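You operate a simulated robot arm through the tools that you are given. There is no shell and no other tool. Be economical: measure what you need, move in short steps, check, and stop when the job is done.

You run a simulated two-armed robot. Do the job below in one go: nothing can be reset, and whatever is moved stays where it is left.

TASK
Put the full bottle on the top of the tea table away on the cubby y4. Then turn the warmer dial to 50. Then put two of the green boxes from the top of the press bench on the low shelf of the display table. Then shut the third drawer from the top of the right chest. The order counts. Set down upright: full bottle, green box.

Only the result counts: the job must be done as asked and must still hold three seconds after the hand-in. Knocking over, shifting, dropping, spilling or breaking anything else fails it.

THE ROBOT
Two 7-joint arms with three-finger grippers on one trunk, on a base that drives. Base frame: it is fixed to the floor where the robot stands at the start and does not move with it; the origin is under the middle of the robot, x ahead of it, y to its left, z up. Units: cm, rad, N and s.
The left shoulder is at the start at [3.4, 15.4, 102.9], the right one opposite. With the tool pointing down near the work surface each hand reaches from about 24 to 62 cm from the robot's upright axis, wherever it stands, measured 20 degrees to its own side. Places, roughly: cubby Y4 [-30, -240, 60]; full bottle (6x6x12 cm) [50, -20, 80]; green box [200, 150, 100]; low shelf of the display table [40, 210, 20]; third drawer of the right chest [-10, -230, 60]; warmer dial [210, 100, 90]. Payload 2.69 kg a hand.
Tool frame (each hand has its own): the origin (TCP) lies between the finger pads and is the grasp point; the fingertips stand 2.9 cm ahead of it; z points along the fingers, y is the line along which they close. Largest opening 12 cm; the body of the gripper starts 7.8 cm behind the TCP.
Orientation is that of the tool frame in the base frame, as a unit quaternion [x, y, z, w]. With the fingers straight down and closing along the base's y, the tool's x points along the base's -x, its y along +y and its z along -z.

THE INTERFACE
- The arms move only by the tool jog_arm. It takes "left_rows", "right_rows" or both (then of equal length, played together; a hand with none holds still); each is a list of rows, each a list of 7 numbers: the shift along the tool's x, y, z in cm, then the turn, a rotation vector about the tool's x, y, z in rad, then the opening, from 0 (shut) to 1 (fully open). In form: [[tx, ty, tz, wx, wy, wz, grip], ...]. A call has 1 to 20 rows; each row shifts and turns the commanded pose from where the row before left it, along the tool's axes as they then stand. Each row takes 0.2 s and may step no farther than 5 cm and 0.15 rad from the row before; otherwise, or with a gripper value out of range, the whole call is refused. A pose out of reach is approached as far as the arm can. The call stops where the force on the tool passes 40 N (or 10 N more than at its start, if that is more) or the arm is blocked; 0.2 s more then pass. Each finger halts on what it meets, pressing with about 37 N; the grip force reading is that of the motor and also rises with nothing between the fingers. The clock runs only during rows and for 0.2 s after the last one: add rows that do not move to give the fingers time. The reply holds the time, the measured pose of the TCP, the force on the tool along the base axes, the opening and the grip force, in the units named above and with some noise, with the torque about the TCP (base axes, N m) and any sound that the robot's microphone picked up.
- Cameras (640 x 400 px; columns grow to the right, rows downward): "scene" is now at [12.44, -5.31, 118.98]; the picture's right is [-0.46, -0.89, 0.00], its down [-0.35, 0.18, -0.92] and it looks along [0.82, -0.42, -0.39] (base axes); focal length 247 px, centre (320, 200). "left" rides on the left gripper at [6.3, 0, -10.4] in its tool frame; the picture's right is [0.00, 1.00, 0.00], its down [-0.83, 0.00, -0.56] and it looks along [-0.56, 0.00, 0.83] (tool axes); focal length 275 px, centre (320, 200). "right" rides on the right gripper at [6.3, 0, -10.4] in its tool frame; the picture's right is [0.00, 1.00, 0.00], its down [-0.83, 0.00, -0.56] and it looks along [-0.56, 0.00, 0.83] (tool axes); focal length 275 px, centre (320, 200). There is no depth. A picture from a camera that has moved, and an enlarged one, comes with that camera's place and axes in the base frame and with its lens. The place of the scene camera against the robot may be out by one fixed shift of up to 1.8 cm in any direction.
- get_image(camera): a new picture of that camera. It takes no simulated time.
- move_column(by): slides the trunk up (or, below 0, down) by that many cm; the arms and the scene camera ride with it, the base frame stays. It gives what a move gives, with no picture.
- drive_base(legs): drives the robot by 1 to 6 legs, each [ahead, left, turn to the left] in cm, cm and rad, along the robot's own axes; the way and the turn of a leg run together, so that a leg with both is an arc; at most 150 cm and 3.142 rad a leg. The arms and the cameras ride along, it lands a little off, and it stops where it bumps. It gives what a move gives.
- aim_head(pan, tilt): turns the head with the scene camera to pan (to the left, within 1.396 rad either way) and tilt (down, from -0.506 to 1.204), counted from straight ahead of the robot. It gives what a move gives.
- close_up(camera, box): a new picture of the part [left, top, right, bottom] of that camera's present view, enlarged. It takes no simulated time.
- sign_off(): hands the job in; it is judged then, once.

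Go step by step. Nothing tells you exact positions but the pictures and the camera data: compare them with the known pose of the tool, close in by small moves and look again before you grip or let go. The budget is 165 turns and 122 pictures, counting those below and the enlarged ones. Unless the task says otherwise, let go and move clear before handing in.

The tools are called after ">>>" by a JSON object that holds its "fn" and its "kwargs". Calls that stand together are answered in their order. jog_arm: Moves the arms, as the interface text tells. Its arguments: {"type":"object","properties":{"left_rows":{"type":"array","items":{"type":"array","items":{"type":"number"}}},"right_rows":{"type":"array","items":{"type":"array","items":{"type":"number"}}}},"required":[]} The other tools are called the same way: move_column (by) slides the trunk up or down; drive_base (legs) drives the base; aim_head (pan, tilt) turns the head that bears the scene camera; get_image (camera) takes a picture; close_up (camera, box) takes an enlarged picture of a part of a camera's view; sign_off () hands the job in.

At the start:

```text
clock: 0.0
left_tool_pos: [34.34, 1.51, 108.69]
left_orientation: [0.0, 1.0, 0.0, 0.0]
left_contact_force: [-0.1, 0.0, 1.7]
left_ft_torque: [-0.03, 0.01, -0.01]
left_grip_width: 12.03
left_finger_force: 0.1
right_tool_pos: [32.96, -33.81, 95.82]
right_orientation: [0.0, 1.0, -0.001, -0.003]
right_contact_force: [0.0, -0.4, 0.0]
right_ft_torque: [-0.01, -0.02, -0.01]
right_grip_width: 11.99
right_finger_force: 0.0
trunk travel left (down, up): [-39.4, 4.4]
robot x, y, heading: [-0.09, -0.01, 0.003]
head pan, tilt: [-0.325, 0.714]
```

scene: 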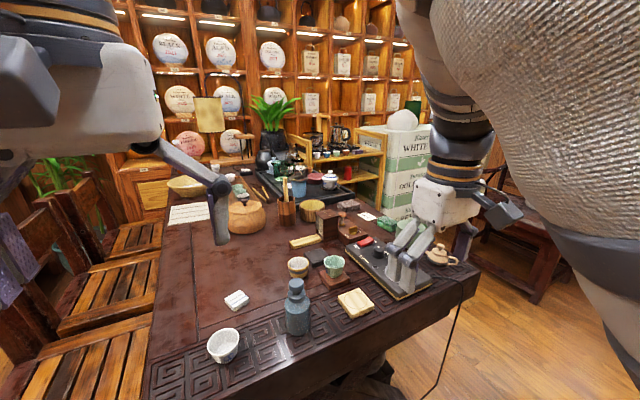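
right: 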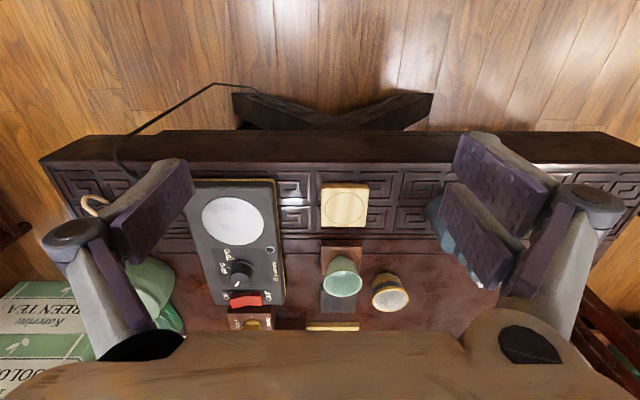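
left: 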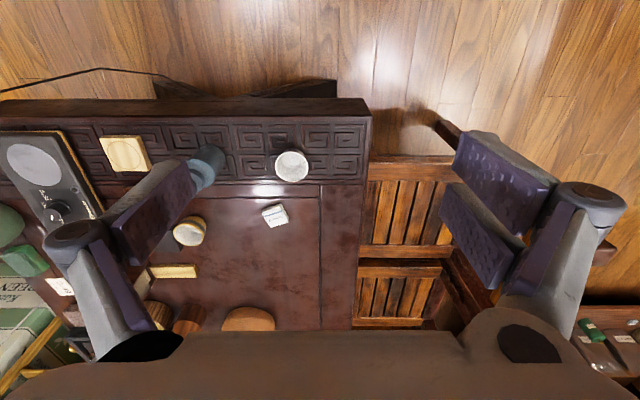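

I see the tea table ahead with a blue-grey bottle near its front edge, at about [45,-18]. I'll look closer at it before approaching.

>>> {"fn": "close_up", "kwargs": {"camera": "scene", "box": [200, 220, 400, 370]}}

>>> {"fn": "close_up", "kwargs": {"camera": "scene", "box": [160, 120, 480, 320]}}

```text
2.67 times, centred on (300, 295) of scene
camera zoom: at [12.44, -5.31, 118.98], right [-0.46, -0.89, 0.0], down [-0.35, 0.18, -0.92], along [0.82, -0.42, -0.39], focal length 659 px, centre (373, -53)
```

zoom: 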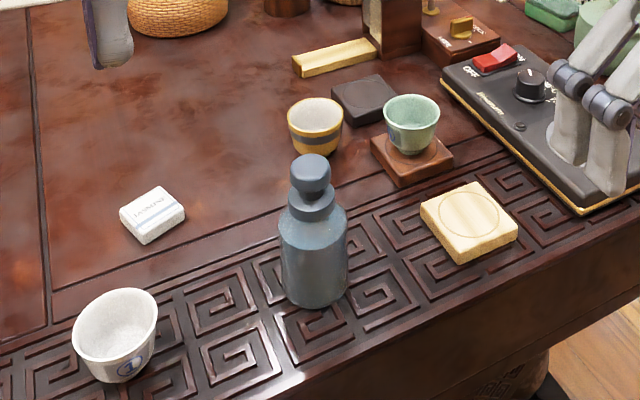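

```text
2.00 times, centred on (320, 220) of scene
camera zoom: at [12.44, -5.31, 118.98], right [-0.46, -0.89, 0.0], down [-0.35, 0.18, -0.92], along [0.82, -0.42, -0.39], focal length 494 px, centre (320, 160)
```

zoom: 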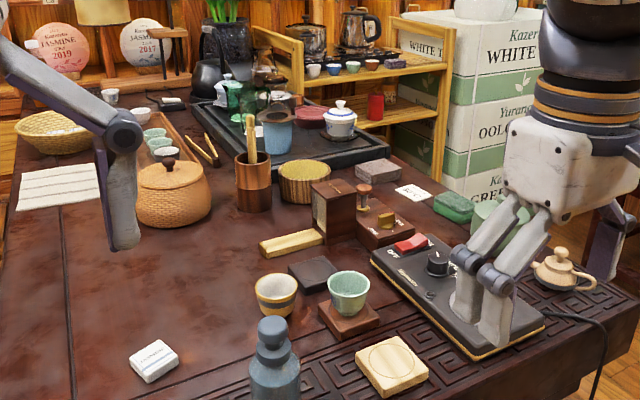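

The bottle stands at about [48,-18.5], with its base near z 75. I'll look to both sides with the head to learn the room before choosing a grasp.

>>> {"fn": "aim_head", "kwargs": {"pan": -1.396, "tilt": 0.35}}

>>> {"fn": "get_image", "kwargs": {"camera": "scene"}}

>>> {"fn": "aim_head", "kwargs": {"pan": 1.2, "tilt": 0.35}}

>>> {"fn": "get_image", "kwargs": {"camera": "scene"}}

```text
clock: 1.3
left_tool_pos: [34.36, 1.54, 108.79]
left_orientation: [0.0, 1.0, 0.001, 0.001]
left_contact_force: [0.0, 0.2, 0.0]
left_ft_torque: [0.02, -0.03, -0.03]
left_grip_width: 12.02
left_finger_force: 0.1
right_tool_pos: [32.9, -33.88, 95.88]
right_orientation: [-0.001, 1.0, 0.0, -0.002]
right_contact_force: [-0.7, 0.2, 0.2]
right_ft_torque: [-0.02, 0.01, -0.03]
right_grip_width: 12.02
right_finger_force: 0.1
trunk travel left (down, up): [-39.4, 4.4]
robot x, y, heading: [0.25, 0.15, 0.002]
head pan, tilt: [-1.396, 0.351]
```

```text
116 pictures are left
camera scene: at [5.84, -10.22, 119.46], right [-0.98, -0.17, 0.0], down [-0.06, 0.34, -0.94], along [0.16, -0.92, -0.34], focal length 247 px, centre (320, 200)
```

scene: 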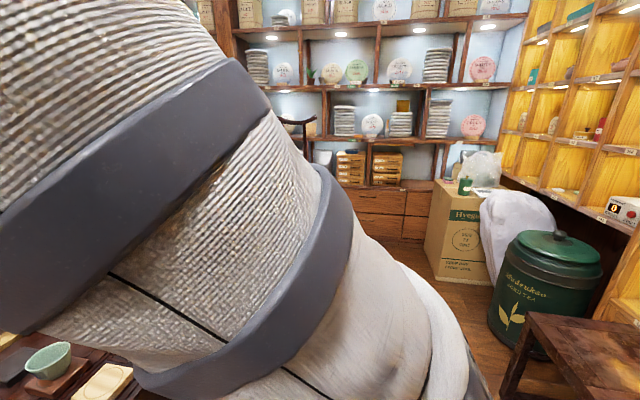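

```text
clock: 3.6
left_tool_pos: [34.41, 1.47, 108.74]
left_orientation: [0.0, 1.0, -0.001, 0.001]
left_contact_force: [0.2, -0.1, 0.7]
left_ft_torque: [-0.01, -0.01, -0.03]
left_grip_width: 12.0
left_finger_force: 0.0
right_tool_pos: [32.78, -33.9, 95.89]
right_orientation: [0.0, 1.0, 0.0, -0.002]
right_contact_force: [-0.8, 0.5, 0.3]
right_ft_torque: [0.01, -0.01, 0.02]
right_grip_width: 12.02
right_finger_force: 0.1
trunk travel left (down, up): [-39.4, 4.4]
robot x, y, heading: [-0.38, 0.13, 0.001]
head pan, tilt: [1.201, 0.351]
```

```text
115 pictures are left
camera scene: at [7.59, 7.63, 119.46], right [0.93, -0.36, 0.0], down [-0.12, -0.32, -0.94], along [0.34, 0.88, -0.34], focal length 247 px, centre (320, 200)
```

scene: 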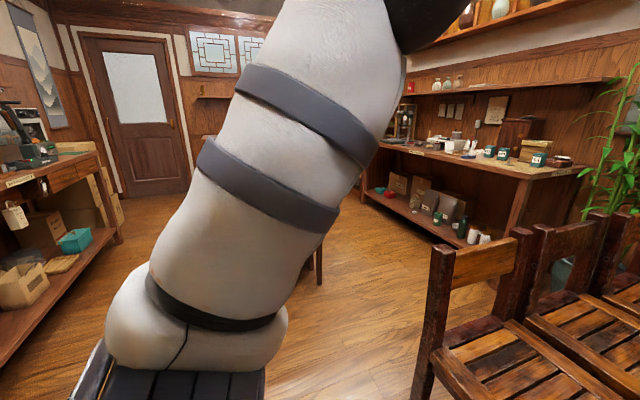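

The shelves with drawers and cubbies are on the right wall and the benches are at the left. I'll back off and turn right to study the cubbies before choosing how to grip the bottle.

>>> {"fn": "drive_base", "kwargs": {"legs": [[-35, 0, 0], [0, 0, -1.5]]}}

>>> {"fn": "aim_head", "kwargs": {"pan": 0.0, "tilt": 0.3}}

>>> {"fn": "get_image", "kwargs": {"camera": "scene"}}

```text
clock: 9.6
left_tool_pos: [-32.09, -34.24, 108.73]
left_orientation: [0.692, 0.721, 0.0, 0.001]
left_contact_force: [-0.1, -0.1, -0.4]
left_ft_torque: [-0.02, 0.02, 0.02]
left_grip_width: 12.01
left_finger_force: 0.2
right_tool_pos: [-67.5, -34.14, 95.83]
right_orientation: [0.693, 0.721, 0.001, -0.002]
right_contact_force: [0.5, -0.6, 0.5]
right_ft_torque: [-0.02, -0.02, 0.01]
right_grip_width: 12.01
right_finger_force: 0.0
trunk travel left (down, up): [-39.4, 4.4]
robot x, y, heading: [-34.63, -0.06, -1.532]
head pan, tilt: [1.201, 0.351]
```

```text
clock: 11.0
left_tool_pos: [-32.18, -34.22, 108.75]
left_orientation: [0.693, 0.721, -0.001, 0.001]
left_contact_force: [1.2, 0.6, -0.6]
left_ft_torque: [0.02, 0.02, 0.03]
left_grip_width: 12.0
left_finger_force: 0.1
right_tool_pos: [-67.49, -34.14, 95.96]
right_orientation: [0.693, 0.721, 0.0, -0.001]
right_contact_force: [-0.1, -0.2, 0.0]
right_ft_torque: [0.04, -0.03, 0.02]
right_grip_width: 11.98
right_finger_force: 0.0
trunk travel left (down, up): [-39.4, 4.4]
robot x, y, heading: [-34.94, 0.02, -1.529]
head pan, tilt: [0.0, 0.3]
```

```text
114 pictures are left
camera scene: at [-35.15, -15.37, 119.93], right [-1.0, -0.04, 0.0], down [-0.01, 0.3, -0.96], along [0.04, -0.95, -0.3], focal length 247 px, centre (320, 200)
```

scene: 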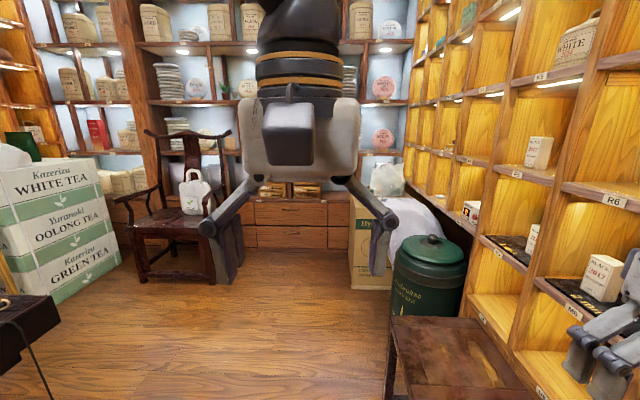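

The cubbies carry labels such as R6 and X5. I'll zoom in to read them.

>>> {"fn": "close_up", "kwargs": {"camera": "scene", "box": [400, 30, 640, 180]}}

>>> {"fn": "close_up", "kwargs": {"camera": "scene", "box": [400, 150, 640, 300]}}

>>> {"fn": "close_up", "kwargs": {"camera": "scene", "box": [200, 130, 440, 280]}}

```text
2.67 times, centred on (520, 105) of scene
camera zoom: at [-35.15, -15.37, 119.93], right [-1.0, -0.04, 0.0], down [-0.01, 0.3, -0.96], along [0.04, -0.95, -0.3], focal length 659 px, centre (-213, 453)
```

zoom: 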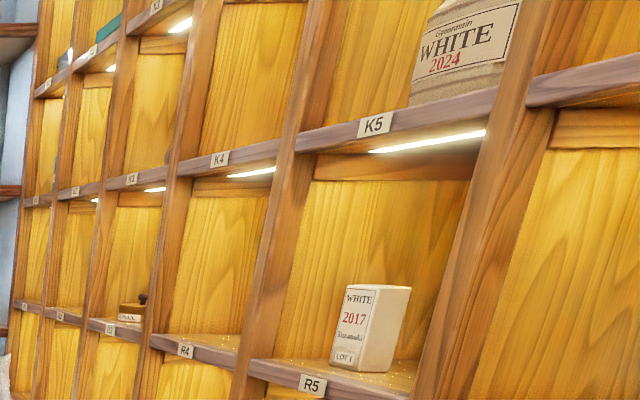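

```text
2.67 times, centred on (520, 225) of scene
camera zoom: at [-35.15, -15.37, 119.93], right [-1.0, -0.04, 0.0], down [-0.01, 0.3, -0.96], along [0.04, -0.95, -0.3], focal length 659 px, centre (-213, 133)
```

zoom: 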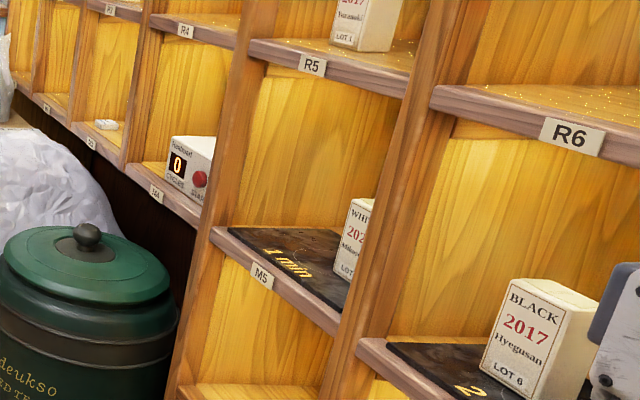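

```text
2.67 times, centred on (320, 205) of scene
camera zoom: at [-35.15, -15.37, 119.93], right [-1.0, -0.04, 0.0], down [-0.01, 0.3, -0.96], along [0.04, -0.95, -0.3], focal length 659 px, centre (320, 187)
```

zoom: 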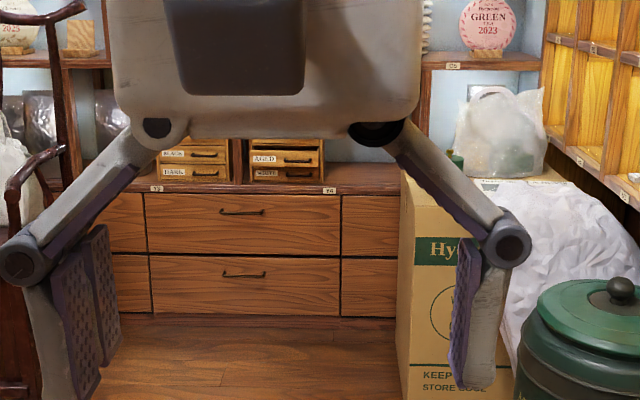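

The Y3/Y4 labels are on the counter of the far wall, where two small drawer chests also stand. The left hand blocks the view, so I'll shift it left and drive nearer to look.

>>> {"fn": "jog_arm", "kwargs": {"left_rows": [[0, 5, 0, 0, 0, 0, 1], [0, 5, 0, 0, 0, 0, 1], [0, 5, 0, 0, 0, 0, 1], [0, 5, 0, 0, 0, 0, 1]]}}

>>> {"fn": "drive_base", "kwargs": {"legs": [[60, 0, 0]]}}

>>> {"fn": "get_image", "kwargs": {"camera": "scene"}}

```text
clock: 12.0
left_tool_pos: [-12.3, -33.43, 108.83]
left_orientation: [0.692, 0.721, 0.0, 0.0]
left_contact_force: [0.8, 0.7, -0.4]
left_ft_torque: [-0.03, 0.01, -0.03]
left_grip_width: 12.03
left_finger_force: 0.1
right_tool_pos: [-67.46, -34.07, 95.85]
right_orientation: [0.693, 0.721, 0.001, -0.001]
right_contact_force: [-0.8, -0.1, -0.5]
right_ft_torque: [-0.02, -0.02, 0.04]
right_grip_width: 12.0
right_finger_force: 0.0
trunk travel left (down, up): [-39.4, 4.4]
robot x, y, heading: [-34.8, -0.25, -1.531]
head pan, tilt: [0.0, 0.3]
```

```text
clock: 15.5
left_tool_pos: [-9.79, -95.44, 108.86]
left_orientation: [0.692, 0.722, 0.0, 0.0]
left_contact_force: [-0.1, -0.4, -0.8]
left_ft_torque: [-0.01, 0.02, 0.0]
left_grip_width: 12.01
left_finger_force: 0.0
right_tool_pos: [-64.92, -96.31, 95.96]
right_orientation: [0.692, 0.722, 0.002, -0.001]
right_contact_force: [0.0, -0.3, 0.7]
right_ft_torque: [-0.02, -0.01, -0.02]
right_grip_width: 12.0
right_finger_force: 0.1
trunk travel left (down, up): [-39.4, 4.4]
robot x, y, heading: [-32.53, -61.96, -1.528]
head pan, tilt: [0.0, 0.3]
```

```text
110 pictures are left
camera scene: at [-32.59, -77.47, 119.92], right [-1.0, -0.04, 0.0], down [-0.01, 0.3, -0.96], along [0.04, -0.95, -0.3], focal length 247 px, centre (320, 200)
```

scene: 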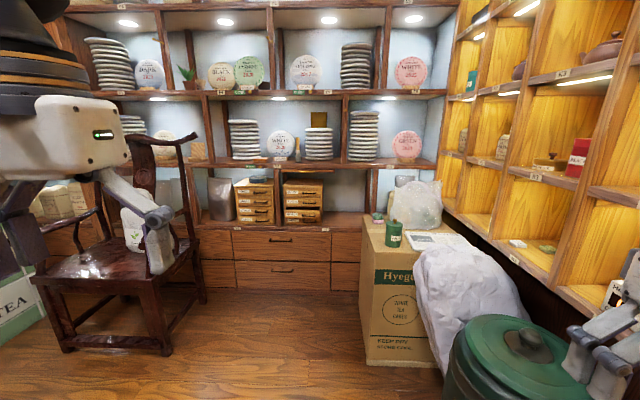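

>>> {"fn": "close_up", "kwargs": {"camera": "scene", "box": [180, 150, 380, 275]}}

>>> {"fn": "close_up", "kwargs": {"camera": "scene", "box": [180, 80, 420, 230]}}

```text
3.20 times, centred on (280, 212) of scene
camera zoom: at [-32.59, -77.47, 119.92], right [-1.0, -0.04, 0.0], down [-0.01, 0.3, -0.96], along [0.04, -0.95, -0.3], focal length 791 px, centre (448, 160)
```

zoom: 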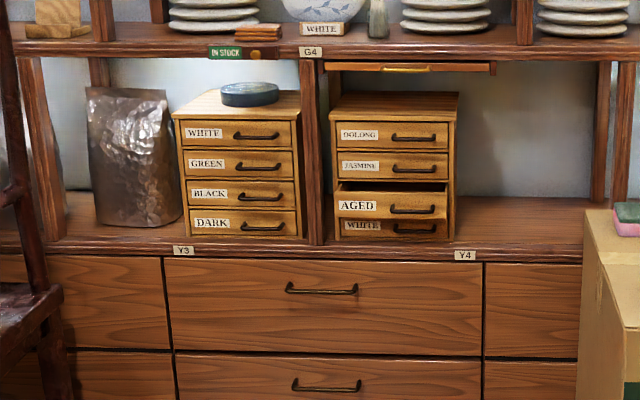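

```text
2.67 times, centred on (300, 155) of scene
camera zoom: at [-32.59, -77.47, 119.92], right [-1.0, -0.04, 0.0], down [-0.01, 0.3, -0.96], along [0.04, -0.95, -0.3], focal length 659 px, centre (373, 320)
```

zoom: 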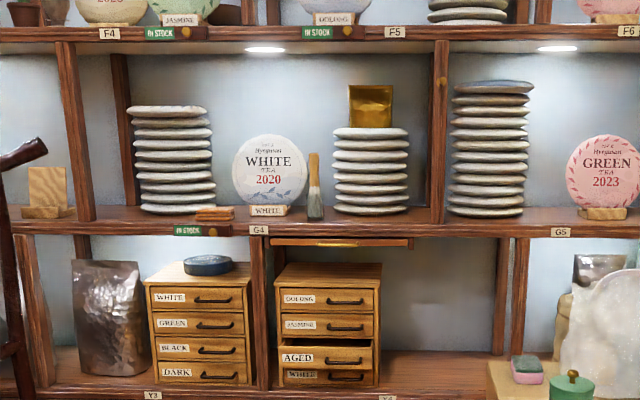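

The Y4 bay holds the right chest, whose third drawer (AGED) is slightly open, and has free counter space to the chest's right at about x -42, counter z about 54. I'll use a grasp tilted about 45° and go back for the bottle.

>>> {"fn": "drive_base", "kwargs": {"legs": [[-62, 0, 0], [0, 0, 1.528]]}}

>>> {"fn": "jog_arm", "kwargs": {"right_rows": [[0, 0, 0, 0, -0.131, 0, 1], [0, 0, 0, 0, -0.131, 0, 1], [0, 0, 0, 0, -0.131, 0, 1], [0, 0, 0, 0, -0.131, 0, 1], [0, 0, 0, 0, -0.131, 0, 1], [0, 0, 0, 0, -0.131, 0, 1]]}}

>>> {"fn": "aim_head", "kwargs": {"pan": -0.1, "tilt": 0.6}}

>>> {"fn": "get_image", "kwargs": {"camera": "scene"}}

>>> {"fn": "get_image", "kwargs": {"camera": "right"}}

```text
clock: 22.7
left_tool_pos: [-0.68, 20.73, 108.89]
left_orientation: [-0.004, 1.0, 0.001, 0.001]
left_contact_force: [-0.6, 0.0, 0.9]
left_ft_torque: [-0.02, -0.02, -0.01]
left_grip_width: 12.02
left_finger_force: 0.3
right_tool_pos: [-1.85, -34.31, 95.87]
right_orientation: [-0.004, 1.0, 0.0, -0.001]
right_contact_force: [0.5, -0.2, 0.0]
right_ft_torque: [-0.05, -0.01, 0.0]
right_grip_width: 11.97
right_finger_force: 0.0
trunk travel left (down, up): [-39.4, 4.4]
robot x, y, heading: [-34.63, -0.49, 0.005]
head pan, tilt: [0.0, 0.3]
```

```text
clock: 24.1
left_tool_pos: [-0.73, 20.68, 108.8]
left_orientation: [-0.005, 1.0, 0.0, 0.001]
left_contact_force: [0.1, 0.3, 0.5]
left_ft_torque: [0.01, -0.03, 0.01]
left_grip_width: 12.0
left_finger_force: 0.0
right_tool_pos: [-0.2, -37.13, 95.23]
right_orientation: [-0.004, 0.925, 0.002, 0.38]
right_contact_force: [0.4, 0.6, 0.4]
right_ft_torque: [0.0, 0.0, -0.01]
right_grip_width: 12.02
right_finger_force: 0.1
right hand out of reach, approached as far as the arm can: row 1, 2, 3, 6
trunk travel left (down, up): [-39.4, 4.4]
robot x, y, heading: [-35.28, -1.02, 0.007]
head pan, tilt: [0.0, 0.3]
```

```text
clock: 24.9
left_tool_pos: [-0.74, 20.77, 108.83]
left_orientation: [-0.005, 1.0, -0.001, 0.0]
left_contact_force: [-1.6, -1.0, -0.1]
left_ft_torque: [0.0, 0.0, -0.04]
left_grip_width: 12.02
left_finger_force: 0.1
right_tool_pos: [-0.13, -37.08, 95.23]
right_orientation: [-0.004, 0.924, 0.003, 0.382]
right_contact_force: [-0.2, 0.2, 0.4]
right_ft_torque: [0.01, 0.02, -0.01]
right_grip_width: 12.0
right_finger_force: 0.0
trunk travel left (down, up): [-39.4, 4.4]
robot x, y, heading: [-34.7, -0.5, 0.004]
head pan, tilt: [-0.099, 0.6]
```

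```text
107 pictures are left
camera scene: at [-21.85, -2.44, 117.19], right [-0.09, -1.0, 0.0], down [-0.56, 0.05, -0.83], along [0.82, -0.08, -0.56], focal length 247 px, centre (320, 200)
```

scene: 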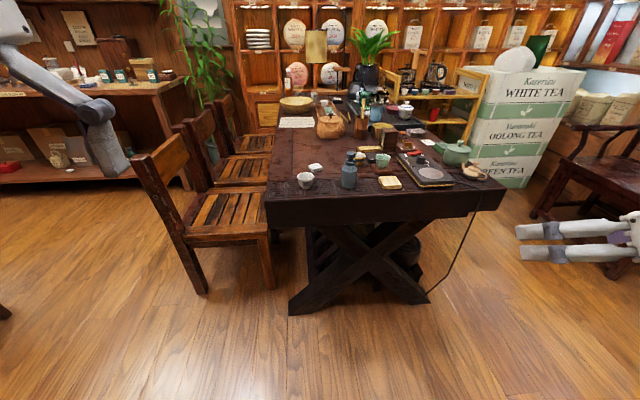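

```text
106 pictures are left
camera right: at [-11.89, -37.3, 98.28], right [-0.01, 1.0, 0.0], down [0.2, 0.0, 0.98], along [0.98, 0.01, -0.2], focal length 275 px, centre (320, 200)
```

right: 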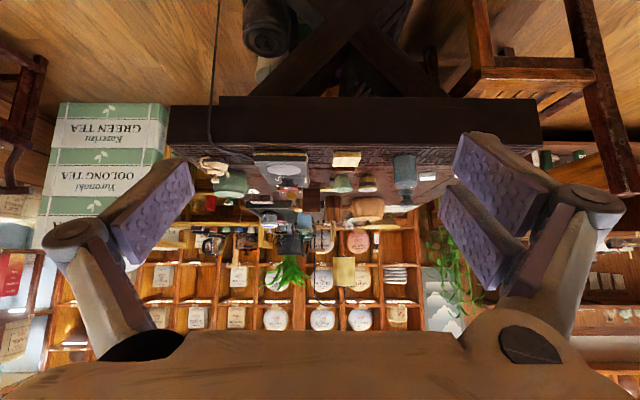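

The bottle is at about [48,-17.5,80] by the hand camera as well. I'll bring the hand in line with it at grip height while still behind the table.

>>> {"fn": "jog_arm", "kwargs": {"right_rows": [[2, 3.8, 2, 0, 0, 0, 1], [2, 3.8, 2, 0, 0, 0, 1], [2, 3.8, 2, 0, 0, 0, 1], [2, 3.8, 2, 0, 0, 0, 1], [2, 3.8, 2, 0, 0, 0, 1], [0, 0, 0, 0, 0, 0, 1]]}}

>>> {"fn": "drive_base", "kwargs": {"legs": [[27, 0.5, 0]]}}

>>> {"fn": "get_image", "kwargs": {"camera": "right"}}

```text
clock: 26.3
left_tool_pos: [-0.6, 20.81, 108.81]
left_orientation: [-0.004, 1.0, 0.0, 0.0]
left_contact_force: [-0.6, 0.8, -0.8]
left_ft_torque: [0.0, 0.01, -0.02]
left_grip_width: 12.01
left_finger_force: 0.1
right_tool_pos: [6.6, -21.71, 82.34]
right_orientation: [-0.005, 0.925, 0.002, 0.381]
right_contact_force: [-0.4, 1.0, 0.4]
right_ft_torque: [0.0, -0.03, 0.01]
right_grip_width: 12.0
right_finger_force: 0.1
right hand out of reach, approached as far as the arm can: row 1, 2, 3, 4
trunk travel left (down, up): [-39.4, 4.4]
robot x, y, heading: [-35.01, -0.24, 0.006]
head pan, tilt: [-0.099, 0.6]
```

```text
clock: 28.3
left_tool_pos: [26.39, 21.64, 108.89]
left_orientation: [-0.005, 1.0, 0.0, 0.0]
left_contact_force: [0.5, -0.8, 0.3]
left_ft_torque: [-0.01, 0.04, -0.02]
left_grip_width: 11.97
left_finger_force: 0.0
right_tool_pos: [33.76, -20.86, 82.47]
right_orientation: [-0.004, 0.924, 0.002, 0.381]
right_contact_force: [1.1, 0.5, -0.4]
right_ft_torque: [0.03, 0.02, 0.0]
right_grip_width: 12.0
right_finger_force: 0.0
trunk travel left (down, up): [-39.4, 4.4]
robot x, y, heading: [-7.75, 0.28, 0.014]
head pan, tilt: [-0.099, 0.6]
```

```text
105 pictures are left
camera right: at [22.05, -21.13, 85.44], right [-0.01, 1.0, 0.0], down [0.2, 0.01, 0.98], along [0.98, 0.01, -0.2], focal length 275 px, centre (320, 200)
```

right: 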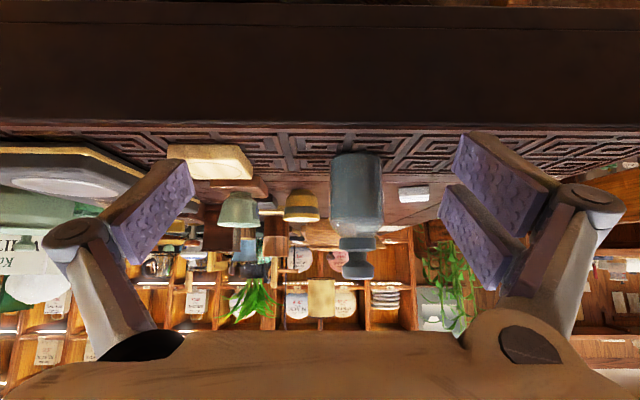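

The bottle centre is about [51,-16.7] and the table top is at z 75.3. I'll align sideways, then drive forward 6 cm.

>>> {"fn": "jog_arm", "kwargs": {"right_rows": [[0, 4.2, 0, 0, 0, 0, 1], [0, 0, 0, 0, 0, 0, 1]]}}

>>> {"fn": "drive_base", "kwargs": {"legs": [[6, 0, 0]]}}

>>> {"fn": "get_image", "kwargs": {"camera": "right"}}

>>> {"fn": "get_image", "kwargs": {"camera": "scene"}}

```text
clock: 28.9
left_tool_pos: [26.36, 21.69, 108.78]
left_orientation: [-0.006, 1.0, 0.0, 0.0]
left_contact_force: [0.7, 0.2, -0.2]
left_ft_torque: [0.0, 0.05, 0.02]
left_grip_width: 12.0
left_finger_force: 0.1
right_tool_pos: [34.62, -19.12, 83.4]
right_orientation: [-0.004, 0.927, 0.007, 0.374]
right_contact_force: [0.4, -0.1, -0.2]
right_ft_torque: [0.02, 0.01, 0.0]
right_grip_width: 12.0
right_finger_force: 0.1
right hand out of reach, approached as far as the arm can: row 1
trunk travel left (down, up): [-39.4, 4.4]
robot x, y, heading: [-7.9, 0.39, 0.006]
head pan, tilt: [-0.099, 0.6]
```

```text
clock: 29.8
left_tool_pos: [32.27, 21.65, 108.82]
left_orientation: [-0.006, 1.0, 0.0, 0.0]
left_contact_force: [0.0, 0.3, 0.0]
left_ft_torque: [-0.02, 0.06, -0.04]
left_grip_width: 12.0
left_finger_force: 0.3
right_tool_pos: [40.7, -19.11, 83.56]
right_orientation: [-0.004, 0.927, 0.006, 0.375]
right_contact_force: [0.2, -0.5, 0.3]
right_ft_torque: [0.01, -0.02, 0.01]
right_grip_width: 12.01
right_finger_force: 0.1
trunk travel left (down, up): [-39.4, 4.4]
robot x, y, heading: [-1.54, -0.08, 0.009]
head pan, tilt: [-0.099, 0.6]
```

```text
104 pictures are left
camera right: at [28.89, -19.35, 86.68], right [-0.02, 1.0, 0.01], down [0.21, 0.0, 0.98], along [0.98, 0.02, -0.21], focal length 275 px, centre (320, 200)
```

right: 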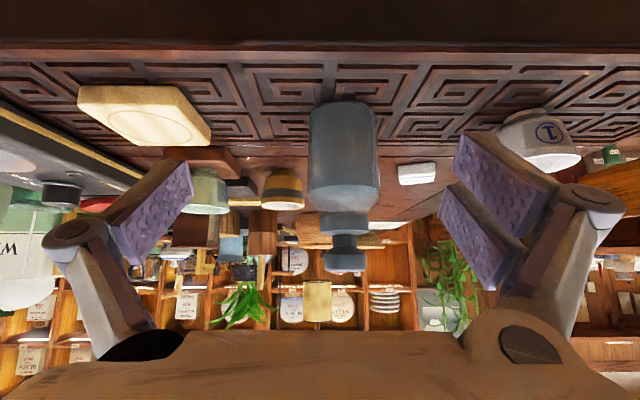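

```text
103 pictures are left
camera scene: at [11.38, -2.06, 118.01], right [-0.14, -0.99, 0.0], down [-0.48, 0.07, -0.87], along [0.87, -0.12, -0.49], focal length 247 px, centre (320, 200)
```

scene: 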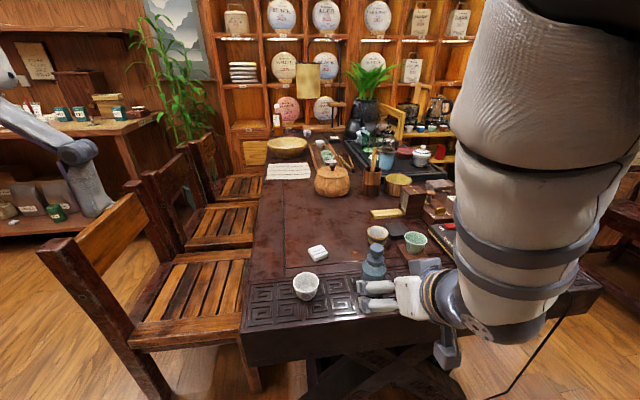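

I'll approach in steps, aligning y first, then check before gripping.

>>> {"fn": "jog_arm", "kwargs": {"right_rows": [[-0.6, 2.3, 1.2, 0, 0, 0, 1], [-1.2, 0, 2.2, 0, 0, 0, 1], [-1.2, 0, 2.2, 0, 0, 0, 1], [0, 0, 0, 0, 0, 0, 1]]}}

>>> {"fn": "get_image", "kwargs": {"camera": "right"}}

```text
clock: 30.8
left_tool_pos: [32.24, 21.71, 108.84]
left_orientation: [-0.005, 1.0, 0.0, 0.001]
left_contact_force: [1.1, 0.2, -0.3]
left_ft_torque: [0.0, 0.0, 0.02]
left_grip_width: 11.98
left_finger_force: 0.2
right_tool_pos: [46.98, -17.74, 82.54]
right_orientation: [-0.005, 0.926, 0.007, 0.377]
right_contact_force: [-0.4, -0.4, 0.2]
right_ft_torque: [0.02, 0.0, 0.0]
right_grip_width: 12.01
right_finger_force: 0.0
right hand out of reach, approached as far as the arm can: row 1
trunk travel left (down, up): [-39.4, 4.4]
robot x, y, heading: [-2.1, -0.08, 0.018]
head pan, tilt: [-0.099, 0.6]
```

```text
102 pictures are left
camera right: at [35.21, -18.03, 85.71], right [-0.02, 1.0, 0.01], down [0.21, 0.0, 0.98], along [0.98, 0.02, -0.21], focal length 275 px, centre (320, 200)
```

right: 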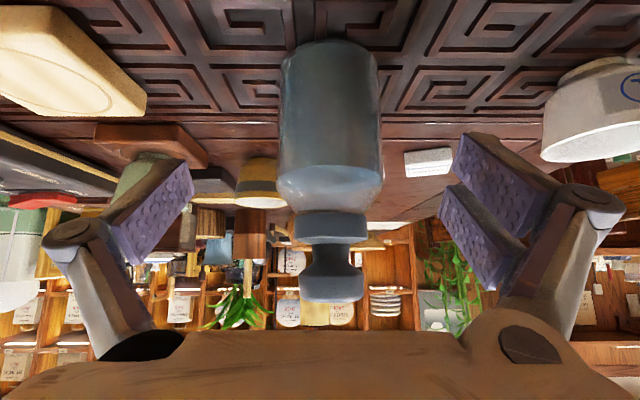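

The bottle is nearly centred at about [51.3,-17]. I'll do the last approach and close.

>>> {"fn": "jog_arm", "kwargs": {"right_rows": [[-0.7, 0.7, 2.4, 0, 0, 0, 1], [-0.7, 0, 2.4, 0, 0, 0, 1], [0, 0, 0, 0, 0, 0, 1]]}}

>>> {"fn": "get_image", "kwargs": {"camera": "right"}}

```text
clock: 31.6
left_tool_pos: [31.86, 21.73, 109.0]
left_orientation: [-0.005, 1.0, -0.001, 0.003]
left_contact_force: [0.3, -0.2, 0.0]
left_ft_torque: [-0.03, 0.03, -0.04]
left_grip_width: 12.02
left_finger_force: 0.0
right_tool_pos: [51.31, -17.15, 80.59]
right_orientation: [-0.004, 0.925, 0.006, 0.381]
right_contact_force: [-8.7, -0.9, 31.0]
right_ft_torque: [-0.02, 0.58, 0.03]
right_grip_width: 12.0
right_finger_force: 0.1
trunk travel left (down, up): [-39.4, 4.4]
robot x, y, heading: [-1.97, 0.28, 0.011]
head pan, tilt: [-0.099, 0.6]
```

```text
101 pictures are left
camera right: at [39.54, -17.39, 83.68], right [-0.02, 1.0, 0.01], down [0.2, 0.0, 0.98], along [0.98, 0.02, -0.2], focal length 275 px, centre (320, 200)
```

right: 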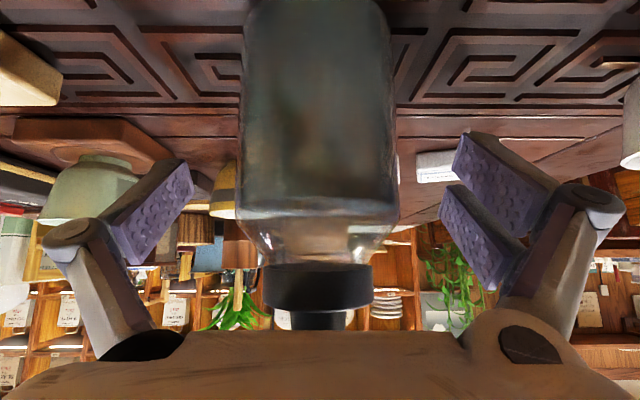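

Triangulating the last pictures shows the bottle is nearer, at about [48,-17.2] and roughly 4.7 cm wide, with the table at about z 77.5, so the fingertips touched the table. I'll back up and off slightly, then look.

>>> {"fn": "jog_arm", "kwargs": {"right_rows": [[-0.35, 0, -0.36, 0, 0, 0, 1], [1.0, 0, -1.3, 0, 0, 0, 1], [1.0, 0, -1.3, 0, 0, 0, 1], [0, 0, 0, 0, 0, 0, 1]]}}

>>> {"fn": "get_image", "kwargs": {"camera": "right"}}

>>> {"fn": "close_up", "kwargs": {"camera": "scene", "box": [280, 210, 480, 335]}}

```text
clock: 32.6
left_tool_pos: [32.2, 21.72, 108.8]
left_orientation: [-0.005, 1.0, 0.0, 0.0]
left_contact_force: [0.4, 0.3, -0.1]
left_ft_torque: [0.01, 0.01, -0.01]
left_grip_width: 11.99
left_finger_force: 0.1
right_tool_pos: [48.07, -17.24, 81.06]
right_orientation: [-0.005, 0.927, 0.007, 0.376]
right_contact_force: [0.4, 0.4, 0.1]
right_ft_torque: [-0.02, -0.02, -0.01]
right_grip_width: 12.0
right_finger_force: 0.0
trunk travel left (down, up): [-39.4, 4.4]
robot x, y, heading: [-2.15, 0.28, 0.016]
head pan, tilt: [-0.099, 0.6]
```

```text
100 pictures are left
camera right: at [36.45, -17.58, 84.19], right [-0.02, 1.0, 0.01], down [0.21, 0.0, 0.98], along [0.98, 0.02, -0.21], focal length 275 px, centre (320, 200)
```

right: 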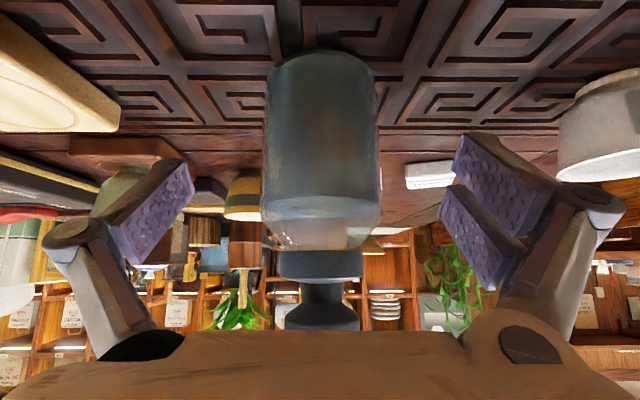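

```text
3.20 times, centred on (380, 272) of scene
camera zoom: at [11.1, -1.6, 117.17], right [-0.09, -1.0, 0.0], down [-0.56, 0.05, -0.83], along [0.82, -0.07, -0.57], focal length 791 px, centre (128, -32)
```

zoom: 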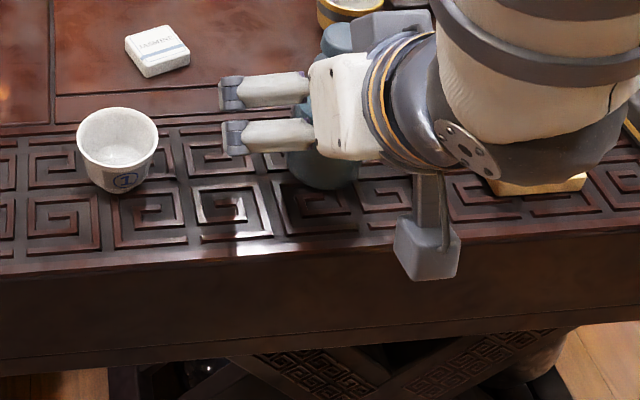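

The bottle body is between the pads. I'll close the gripper and wait for the fingers.

>>> {"fn": "jog_arm", "kwargs": {"right_rows": [[0, 0, 0, 0, 0, 0, 0.3], [0, 0, 0, 0, 0, 0, 0.2], [0, 0, 0, 0, 0, 0, 0.2], [0, 0, 0, 0, 0, 0, 0.2]]}}

>>> {"fn": "get_image", "kwargs": {"camera": "right"}}

```text
clock: 33.6
left_tool_pos: [32.2, 21.7, 108.93]
left_orientation: [-0.006, 1.0, 0.0, 0.001]
left_contact_force: [-0.3, -0.6, -0.2]
left_ft_torque: [0.02, 0.0, 0.03]
left_grip_width: 11.99
left_finger_force: 0.0
right_tool_pos: [48.15, -17.26, 81.04]
right_orientation: [-0.005, 0.927, 0.006, 0.376]
right_contact_force: [0.2, -0.4, 0.2]
right_ft_torque: [0.05, -0.01, -0.05]
right_grip_width: 4.94
right_finger_force: 36.8
trunk travel left (down, up): [-39.4, 4.4]
robot x, y, heading: [-2.17, 0.14, 0.006]
head pan, tilt: [-0.099, 0.6]
```

```text
98 pictures are left
camera right: at [36.47, -17.59, 84.23], right [-0.02, 1.0, 0.01], down [0.21, 0.0, 0.98], along [0.98, 0.02, -0.21], focal length 275 px, centre (320, 200)
```

right: 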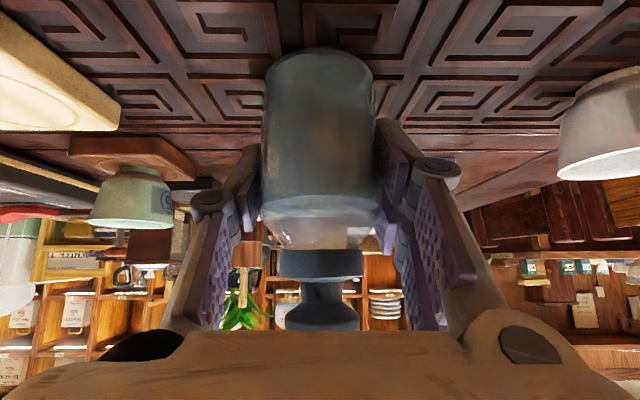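

The grip is firm on the bottle (4.94 cm). I'll lift it straight up 8 cm.

>>> {"fn": "jog_arm", "kwargs": {"right_rows": [[-0.7, 0, -0.72, 0, 0, 0, 0.2], [-1.04, 0, -1.08, 0, 0, 0, 0.2], [-1.04, 0, -1.08, 0, 0, 0, 0.2], [-1.04, 0, -1.08, 0, 0, 0, 0.2], [-1.04, 0, -1.08, 0, 0, 0, 0.2], [-0.7, 0, -0.72, 0, 0, 0, 0.2]]}}

>>> {"fn": "get_image", "kwargs": {"camera": "right"}}

```text
clock: 35.0
left_tool_pos: [32.27, 21.72, 108.76]
left_orientation: [-0.005, 1.0, 0.001, 0.0]
left_contact_force: [-0.5, -0.2, -0.2]
left_ft_torque: [0.0, 0.01, 0.0]
left_grip_width: 11.99
left_finger_force: 0.1
right_tool_pos: [48.01, -17.44, 87.74]
right_orientation: [0.002, 0.931, 0.01, 0.366]
right_contact_force: [0.1, -0.4, -3.0]
right_ft_torque: [-0.01, 0.01, -0.01]
right_grip_width: 4.97
right_finger_force: 37.9
trunk travel left (down, up): [-39.4, 4.4]
robot x, y, heading: [-2.24, 0.17, 0.01]
head pan, tilt: [-0.099, 0.6]
```

```text
97 pictures are left
camera right: at [36.42, -17.74, 91.19], right [-0.01, 1.0, 0.02], down [0.23, -0.02, 0.97], along [0.97, 0.01, -0.23], focal length 275 px, centre (320, 200)
```

right: 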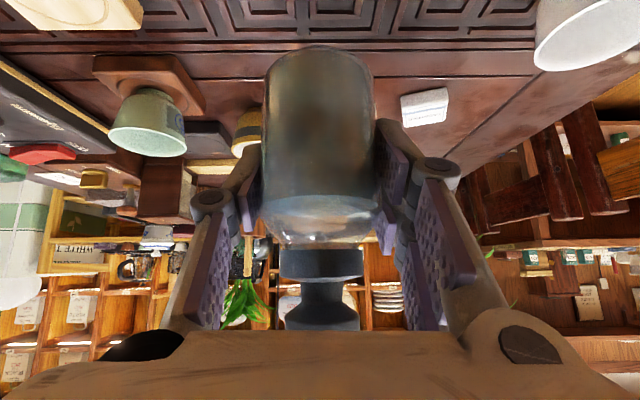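

The bottle is held and upright. I'll back off, turn to face the drawer wall and approach part-way to measure the counter.

>>> {"fn": "drive_base", "kwargs": {"legs": [[-33, 0, 0], [0, 0, -1.58]]}}

>>> {"fn": "drive_base", "kwargs": {"legs": [[0, 11, 0], [90, 0, 0]]}}

>>> {"fn": "aim_head", "kwargs": {"pan": -0.0, "tilt": 0.4}}

>>> {"fn": "get_image", "kwargs": {"camera": "scene"}}

>>> {"fn": "get_image", "kwargs": {"camera": "right"}}

```text
clock: 41.1
left_tool_pos: [-14.03, -34.57, 108.79]
left_orientation: [0.706, 0.708, 0.0, 0.0]
left_contact_force: [0.3, 1.1, -0.4]
left_ft_torque: [-0.02, 0.05, 0.01]
left_grip_width: 11.97
left_finger_force: 0.1
right_tool_pos: [-53.12, -50.08, 88.07]
right_orientation: [0.657, 0.656, -0.258, 0.268]
right_contact_force: [-0.5, -0.7, -0.8]
right_ft_torque: [0.02, -0.02, -0.01]
right_grip_width: 4.96
right_finger_force: 37.3
trunk travel left (down, up): [-39.4, 4.4]
robot x, y, heading: [-34.78, -0.15, -1.57]
head pan, tilt: [-0.099, 0.6]
```

```text
clock: 46.8
left_tool_pos: [-4.93, -122.58, 108.84]
left_orientation: [0.716, 0.698, 0.0, 0.0]
left_contact_force: [-0.8, -0.1, 0.1]
left_ft_torque: [0.0, 0.03, -0.01]
left_grip_width: 11.98
left_finger_force: 0.1
right_tool_pos: [-44.32, -137.17, 87.85]
right_orientation: [0.666, 0.649, -0.259, 0.261]
right_contact_force: [0.1, -0.6, -2.2]
right_ft_torque: [0.0, 0.0, -0.02]
right_grip_width: 4.95
right_finger_force: 36.9
trunk travel left (down, up): [-39.4, 4.4]
robot x, y, heading: [-25.22, -87.61, -1.598]
head pan, tilt: [-0.099, 0.6]
```

```text
clock: 47.5
left_tool_pos: [-4.9, -122.68, 108.86]
left_orientation: [0.715, 0.699, 0.0, 0.001]
left_contact_force: [0.1, -0.6, -0.2]
left_ft_torque: [0.01, 0.0, 0.02]
left_grip_width: 12.0
left_finger_force: 0.0
right_tool_pos: [-44.34, -137.19, 87.79]
right_orientation: [0.666, 0.65, -0.258, 0.26]
right_contact_force: [-0.3, 0.2, -1.0]
right_ft_torque: [-0.03, 0.03, 0.04]
right_grip_width: 4.98
right_finger_force: 37.0
trunk travel left (down, up): [-39.4, 4.4]
robot x, y, heading: [-25.55, -87.78, -1.597]
head pan, tilt: [0.0, 0.4]
```

```text
96 pictures are left
camera scene: at [-27.57, -103.07, 119.43], right [-0.99, 0.15, 0.0], down [0.05, 0.34, -0.94], along [-0.14, -0.93, -0.35], focal length 247 px, centre (320, 200)
```

scene: 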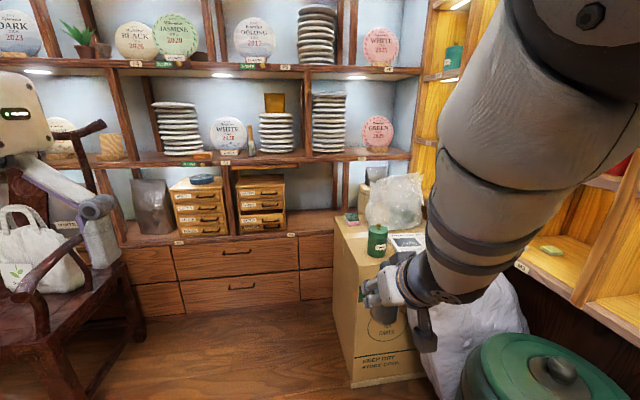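

```text
95 pictures are left
camera right: at [-44.17, -125.52, 91.17], right [1.0, -0.02, 0.01], down [-0.01, -0.23, 0.97], along [-0.02, -0.97, -0.23], focal length 275 px, centre (320, 200)
```

right: 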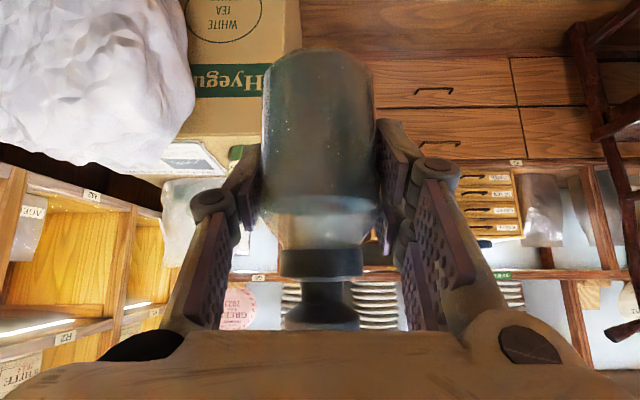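

The counter edge is about y -228, z 52.5, and the free slot is about x -28 to -55. A carton (x < -49, top about z 68) stands at the right, so I'll check where the right elbow sits before lowering.

>>> {"fn": "aim_head", "kwargs": {"pan": -0.75, "tilt": 0.35}}

>>> {"fn": "get_image", "kwargs": {"camera": "scene"}}

```text
clock: 48.6
left_tool_pos: [-5.03, -122.66, 108.9]
left_orientation: [0.715, 0.699, 0.0, 0.001]
left_contact_force: [-0.4, -0.2, -0.6]
left_ft_torque: [0.01, 0.02, 0.0]
left_grip_width: 12.02
left_finger_force: 0.0
right_tool_pos: [-44.35, -137.25, 87.86]
right_orientation: [0.666, 0.649, -0.26, 0.261]
right_contact_force: [0.5, -0.6, -2.4]
right_ft_torque: [0.01, -0.03, 0.02]
right_grip_width: 4.97
right_finger_force: 37.2
trunk travel left (down, up): [-39.4, 4.4]
robot x, y, heading: [-25.15, -87.78, -1.595]
head pan, tilt: [-0.75, 0.351]
```

```text
94 pictures are left
camera scene: at [-32.68, -100.53, 119.46], right [-0.72, 0.7, 0.0], down [0.24, 0.25, -0.94], along [-0.66, -0.67, -0.34], focal length 247 px, centre (320, 200)
```

scene: 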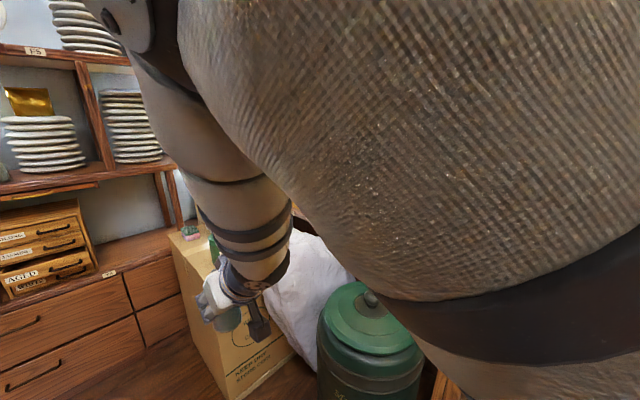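

The elbow is high and forward, so I'll lower the column partly so the bottle passes above the carton's height, stretch the hand forward, and shift left to line up with about x -39.

>>> {"fn": "move_column", "kwargs": {"by": -14}}

>>> {"fn": "jog_arm", "kwargs": {"right_rows": [[-1.28, 0, 1.19, 0, 0, 0, 0.2], [-1.28, 0, 1.19, 0, 0, 0, 0.2], [-1.28, 0, 1.19, 0, 0, 0, 0.2], [-1.28, 0, 1.19, 0, 0, 0, 0.2], [0, 0, 0, 0, 0, 0, 0.2]]}}

>>> {"fn": "drive_base", "kwargs": {"legs": [[0, 6.5, 0.025], [55, 0, 0]]}}

>>> {"fn": "aim_head", "kwargs": {"pan": -0.1, "tilt": 0.5}}

>>> {"fn": "get_image", "kwargs": {"camera": "scene"}}

>>> {"fn": "get_image", "kwargs": {"camera": "right"}}

```text
clock: 50.3
left_tool_pos: [-4.98, -122.58, 94.89]
left_orientation: [0.715, 0.699, -0.001, 0.001]
left_contact_force: [0.6, 0.0, -0.3]
left_ft_torque: [-0.01, 0.02, 0.01]
left_grip_width: 12.01
left_finger_force: 0.1
right_tool_pos: [-44.31, -135.14, 62.39]
right_orientation: [0.694, 0.676, -0.174, 0.178]
right_contact_force: [-0.1, -0.4, -1.3]
right_ft_torque: [0.03, 0.01, -0.01]
right_grip_width: 4.96
right_finger_force: 36.7
trunk travel left (down, up): [-25.4, 18.4]
robot x, y, heading: [-25.26, -87.67, -1.588]
head pan, tilt: [-0.75, 0.351]
```

```text
clock: 51.5
left_tool_pos: [-4.86, -122.64, 94.83]
left_orientation: [0.715, 0.699, -0.001, 0.001]
left_contact_force: [0.0, 0.8, -0.5]
left_ft_torque: [0.0, 0.02, 0.0]
left_grip_width: 11.98
left_finger_force: 0.0
right_tool_pos: [-44.32, -141.84, 60.67]
right_orientation: [0.694, 0.676, -0.174, 0.177]
right_contact_force: [0.6, -0.2, -1.5]
right_ft_torque: [-0.03, 0.02, -0.03]
right_grip_width: 4.97
right_finger_force: 37.2
trunk travel left (down, up): [-25.4, 18.4]
robot x, y, heading: [-25.61, -87.81, -1.595]
head pan, tilt: [-0.75, 0.351]
```

```text
clock: 55.4
left_tool_pos: [2.31, -176.67, 94.82]
left_orientation: [0.707, 0.707, 0.0, 0.0]
left_contact_force: [-0.2, -0.2, 0.0]
left_ft_torque: [0.01, 0.02, 0.01]
left_grip_width: 12.0
left_finger_force: 0.1
right_tool_pos: [-36.76, -196.79, 60.63]
right_orientation: [0.686, 0.684, -0.172, 0.18]
right_contact_force: [0.3, -0.3, -2.2]
right_ft_torque: [0.01, 0.02, -0.01]
right_grip_width: 4.91
right_finger_force: 37.3
trunk travel left (down, up): [-25.4, 18.4]
robot x, y, heading: [-18.97, -142.16, -1.574]
head pan, tilt: [-0.75, 0.351]
```

```text
clock: 56.4
left_tool_pos: [2.34, -176.49, 94.96]
left_orientation: [0.708, 0.706, 0.0, 0.001]
left_contact_force: [0.1, -0.2, 0.5]
left_ft_torque: [0.01, -0.01, -0.03]
left_grip_width: 12.02
left_finger_force: 0.2
right_tool_pos: [-36.76, -196.72, 60.6]
right_orientation: [0.687, 0.683, -0.173, 0.179]
right_contact_force: [0.2, 0.3, -1.2]
right_ft_torque: [-0.02, 0.04, -0.01]
right_grip_width: 4.95
right_finger_force: 37.3
trunk travel left (down, up): [-25.4, 18.4]
robot x, y, heading: [-18.56, -142.26, -1.573]
head pan, tilt: [-0.099, 0.499]
```

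```text
93 pictures are left
camera scene: at [-20.52, -162.77, 102.86], right [-0.99, 0.1, 0.0], down [0.05, 0.48, -0.88], along [-0.09, -0.87, -0.48], focal length 247 px, centre (320, 200)
```

scene: 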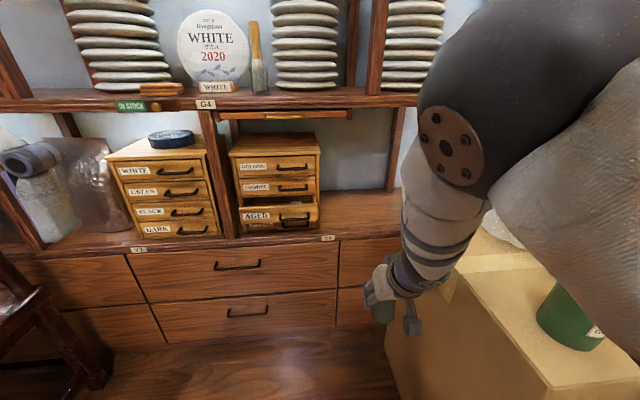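

```text
92 pictures are left
camera right: at [-36.74, -186.3, 66.85], right [1.0, 0.0, 0.01], down [-0.01, -0.46, 0.89], along [0.01, -0.89, -0.46], focal length 275 px, centre (320, 200)
```

right: 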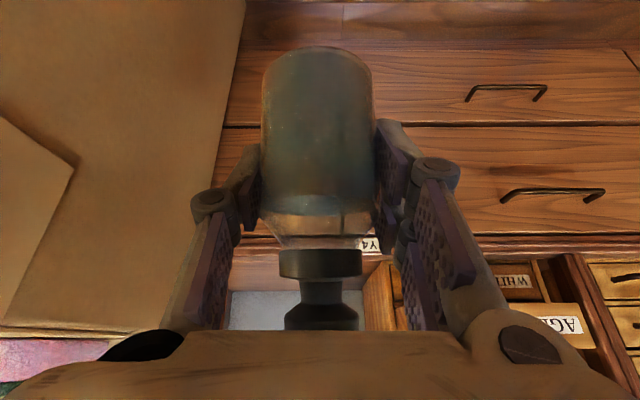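

The column move tipped the hand by about 0.27 rad, so I'll turn it back to bring the bottle upright and check.

>>> {"fn": "jog_arm", "kwargs": {"right_rows": [[0, 0, 0, 0, -0.09, 0, 0.2], [0, 0, 0, 0, -0.09, 0, 0.2], [0, 0, 0, 0, -0.089, 0, 0.2], [0, 0, 0, 0, 0, 0, 0.2]]}}

>>> {"fn": "get_image", "kwargs": {"camera": "right"}}

```text
clock: 57.4
left_tool_pos: [2.29, -176.63, 94.91]
left_orientation: [0.707, 0.707, 0.0, 0.0]
left_contact_force: [0.3, -0.2, 0.3]
left_ft_torque: [-0.01, -0.02, 0.01]
left_grip_width: 12.01
left_finger_force: 0.0
right_tool_pos: [-38.01, -197.44, 61.15]
right_orientation: [0.656, 0.656, -0.258, 0.271]
right_contact_force: [0.0, -0.6, -2.0]
right_ft_torque: [-0.03, 0.01, 0.01]
right_grip_width: 4.92
right_finger_force: 37.6
right hand out of reach, approached as far as the arm can: row 3
trunk travel left (down, up): [-25.4, 18.4]
robot x, y, heading: [-18.88, -142.38, -1.568]
head pan, tilt: [-0.099, 0.499]
```

```text
91 pictures are left
camera right: at [-38.07, -185.77, 64.5], right [1.0, 0.01, 0.01], down [-0.01, -0.21, 0.98], along [0.01, -0.98, -0.21], focal length 275 px, centre (320, 200)
```

right: 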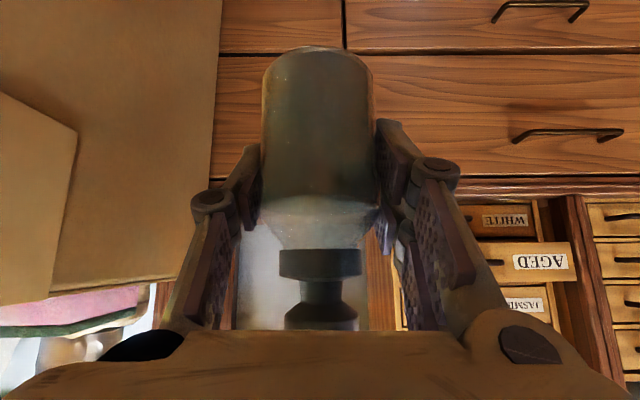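

The bottle is upright again and clears the counter by about 4 cm. I'll stretch the arm further forward so the elbow stays back from the upper shelf, and look.

>>> {"fn": "jog_arm", "kwargs": {"right_rows": [[-1.44, 0, 1.39, 0, 0, 0, 0.2], [-1.44, 0, 1.39, 0, 0, 0, 0.2], [-1.44, 0, 1.39, 0, 0, 0, 0.2], [-1.44, 0, 1.39, 0, 0, 0, 0.2], [-1.44, 0, 1.39, 0, 0, 0, 0.2], [0, 0, 0, 0, 0, 0, 0.2]]}}

>>> {"fn": "get_image", "kwargs": {"camera": "scene"}}

```text
clock: 58.8
left_tool_pos: [2.3, -176.56, 94.88]
left_orientation: [0.707, 0.707, 0.0, 0.001]
left_contact_force: [-0.7, -0.3, -0.1]
left_ft_torque: [0.01, -0.06, -0.03]
left_grip_width: 12.03
left_finger_force: 0.0
right_tool_pos: [-37.84, -207.62, 61.11]
right_orientation: [0.657, 0.653, -0.262, 0.27]
right_contact_force: [0.5, -0.5, -1.9]
right_ft_torque: [0.01, 0.01, 0.0]
right_grip_width: 4.89
right_finger_force: 37.2
trunk travel left (down, up): [-25.4, 18.4]
robot x, y, heading: [-18.66, -142.47, -1.573]
head pan, tilt: [-0.099, 0.499]
```

```text
90 pictures are left
camera scene: at [-20.51, -162.77, 102.86], right [-0.99, 0.1, 0.0], down [0.05, 0.48, -0.88], along [-0.09, -0.87, -0.48], focal length 247 px, centre (320, 200)
```

scene: 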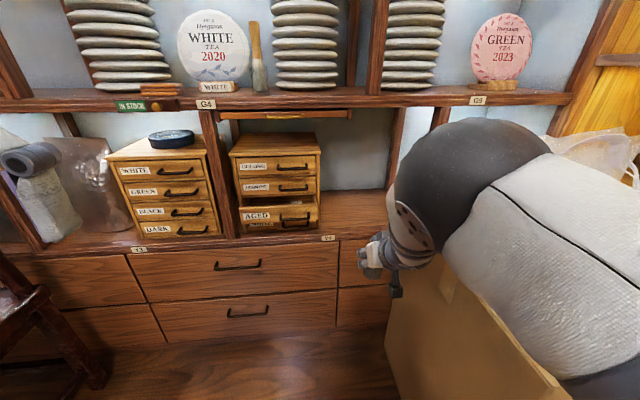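

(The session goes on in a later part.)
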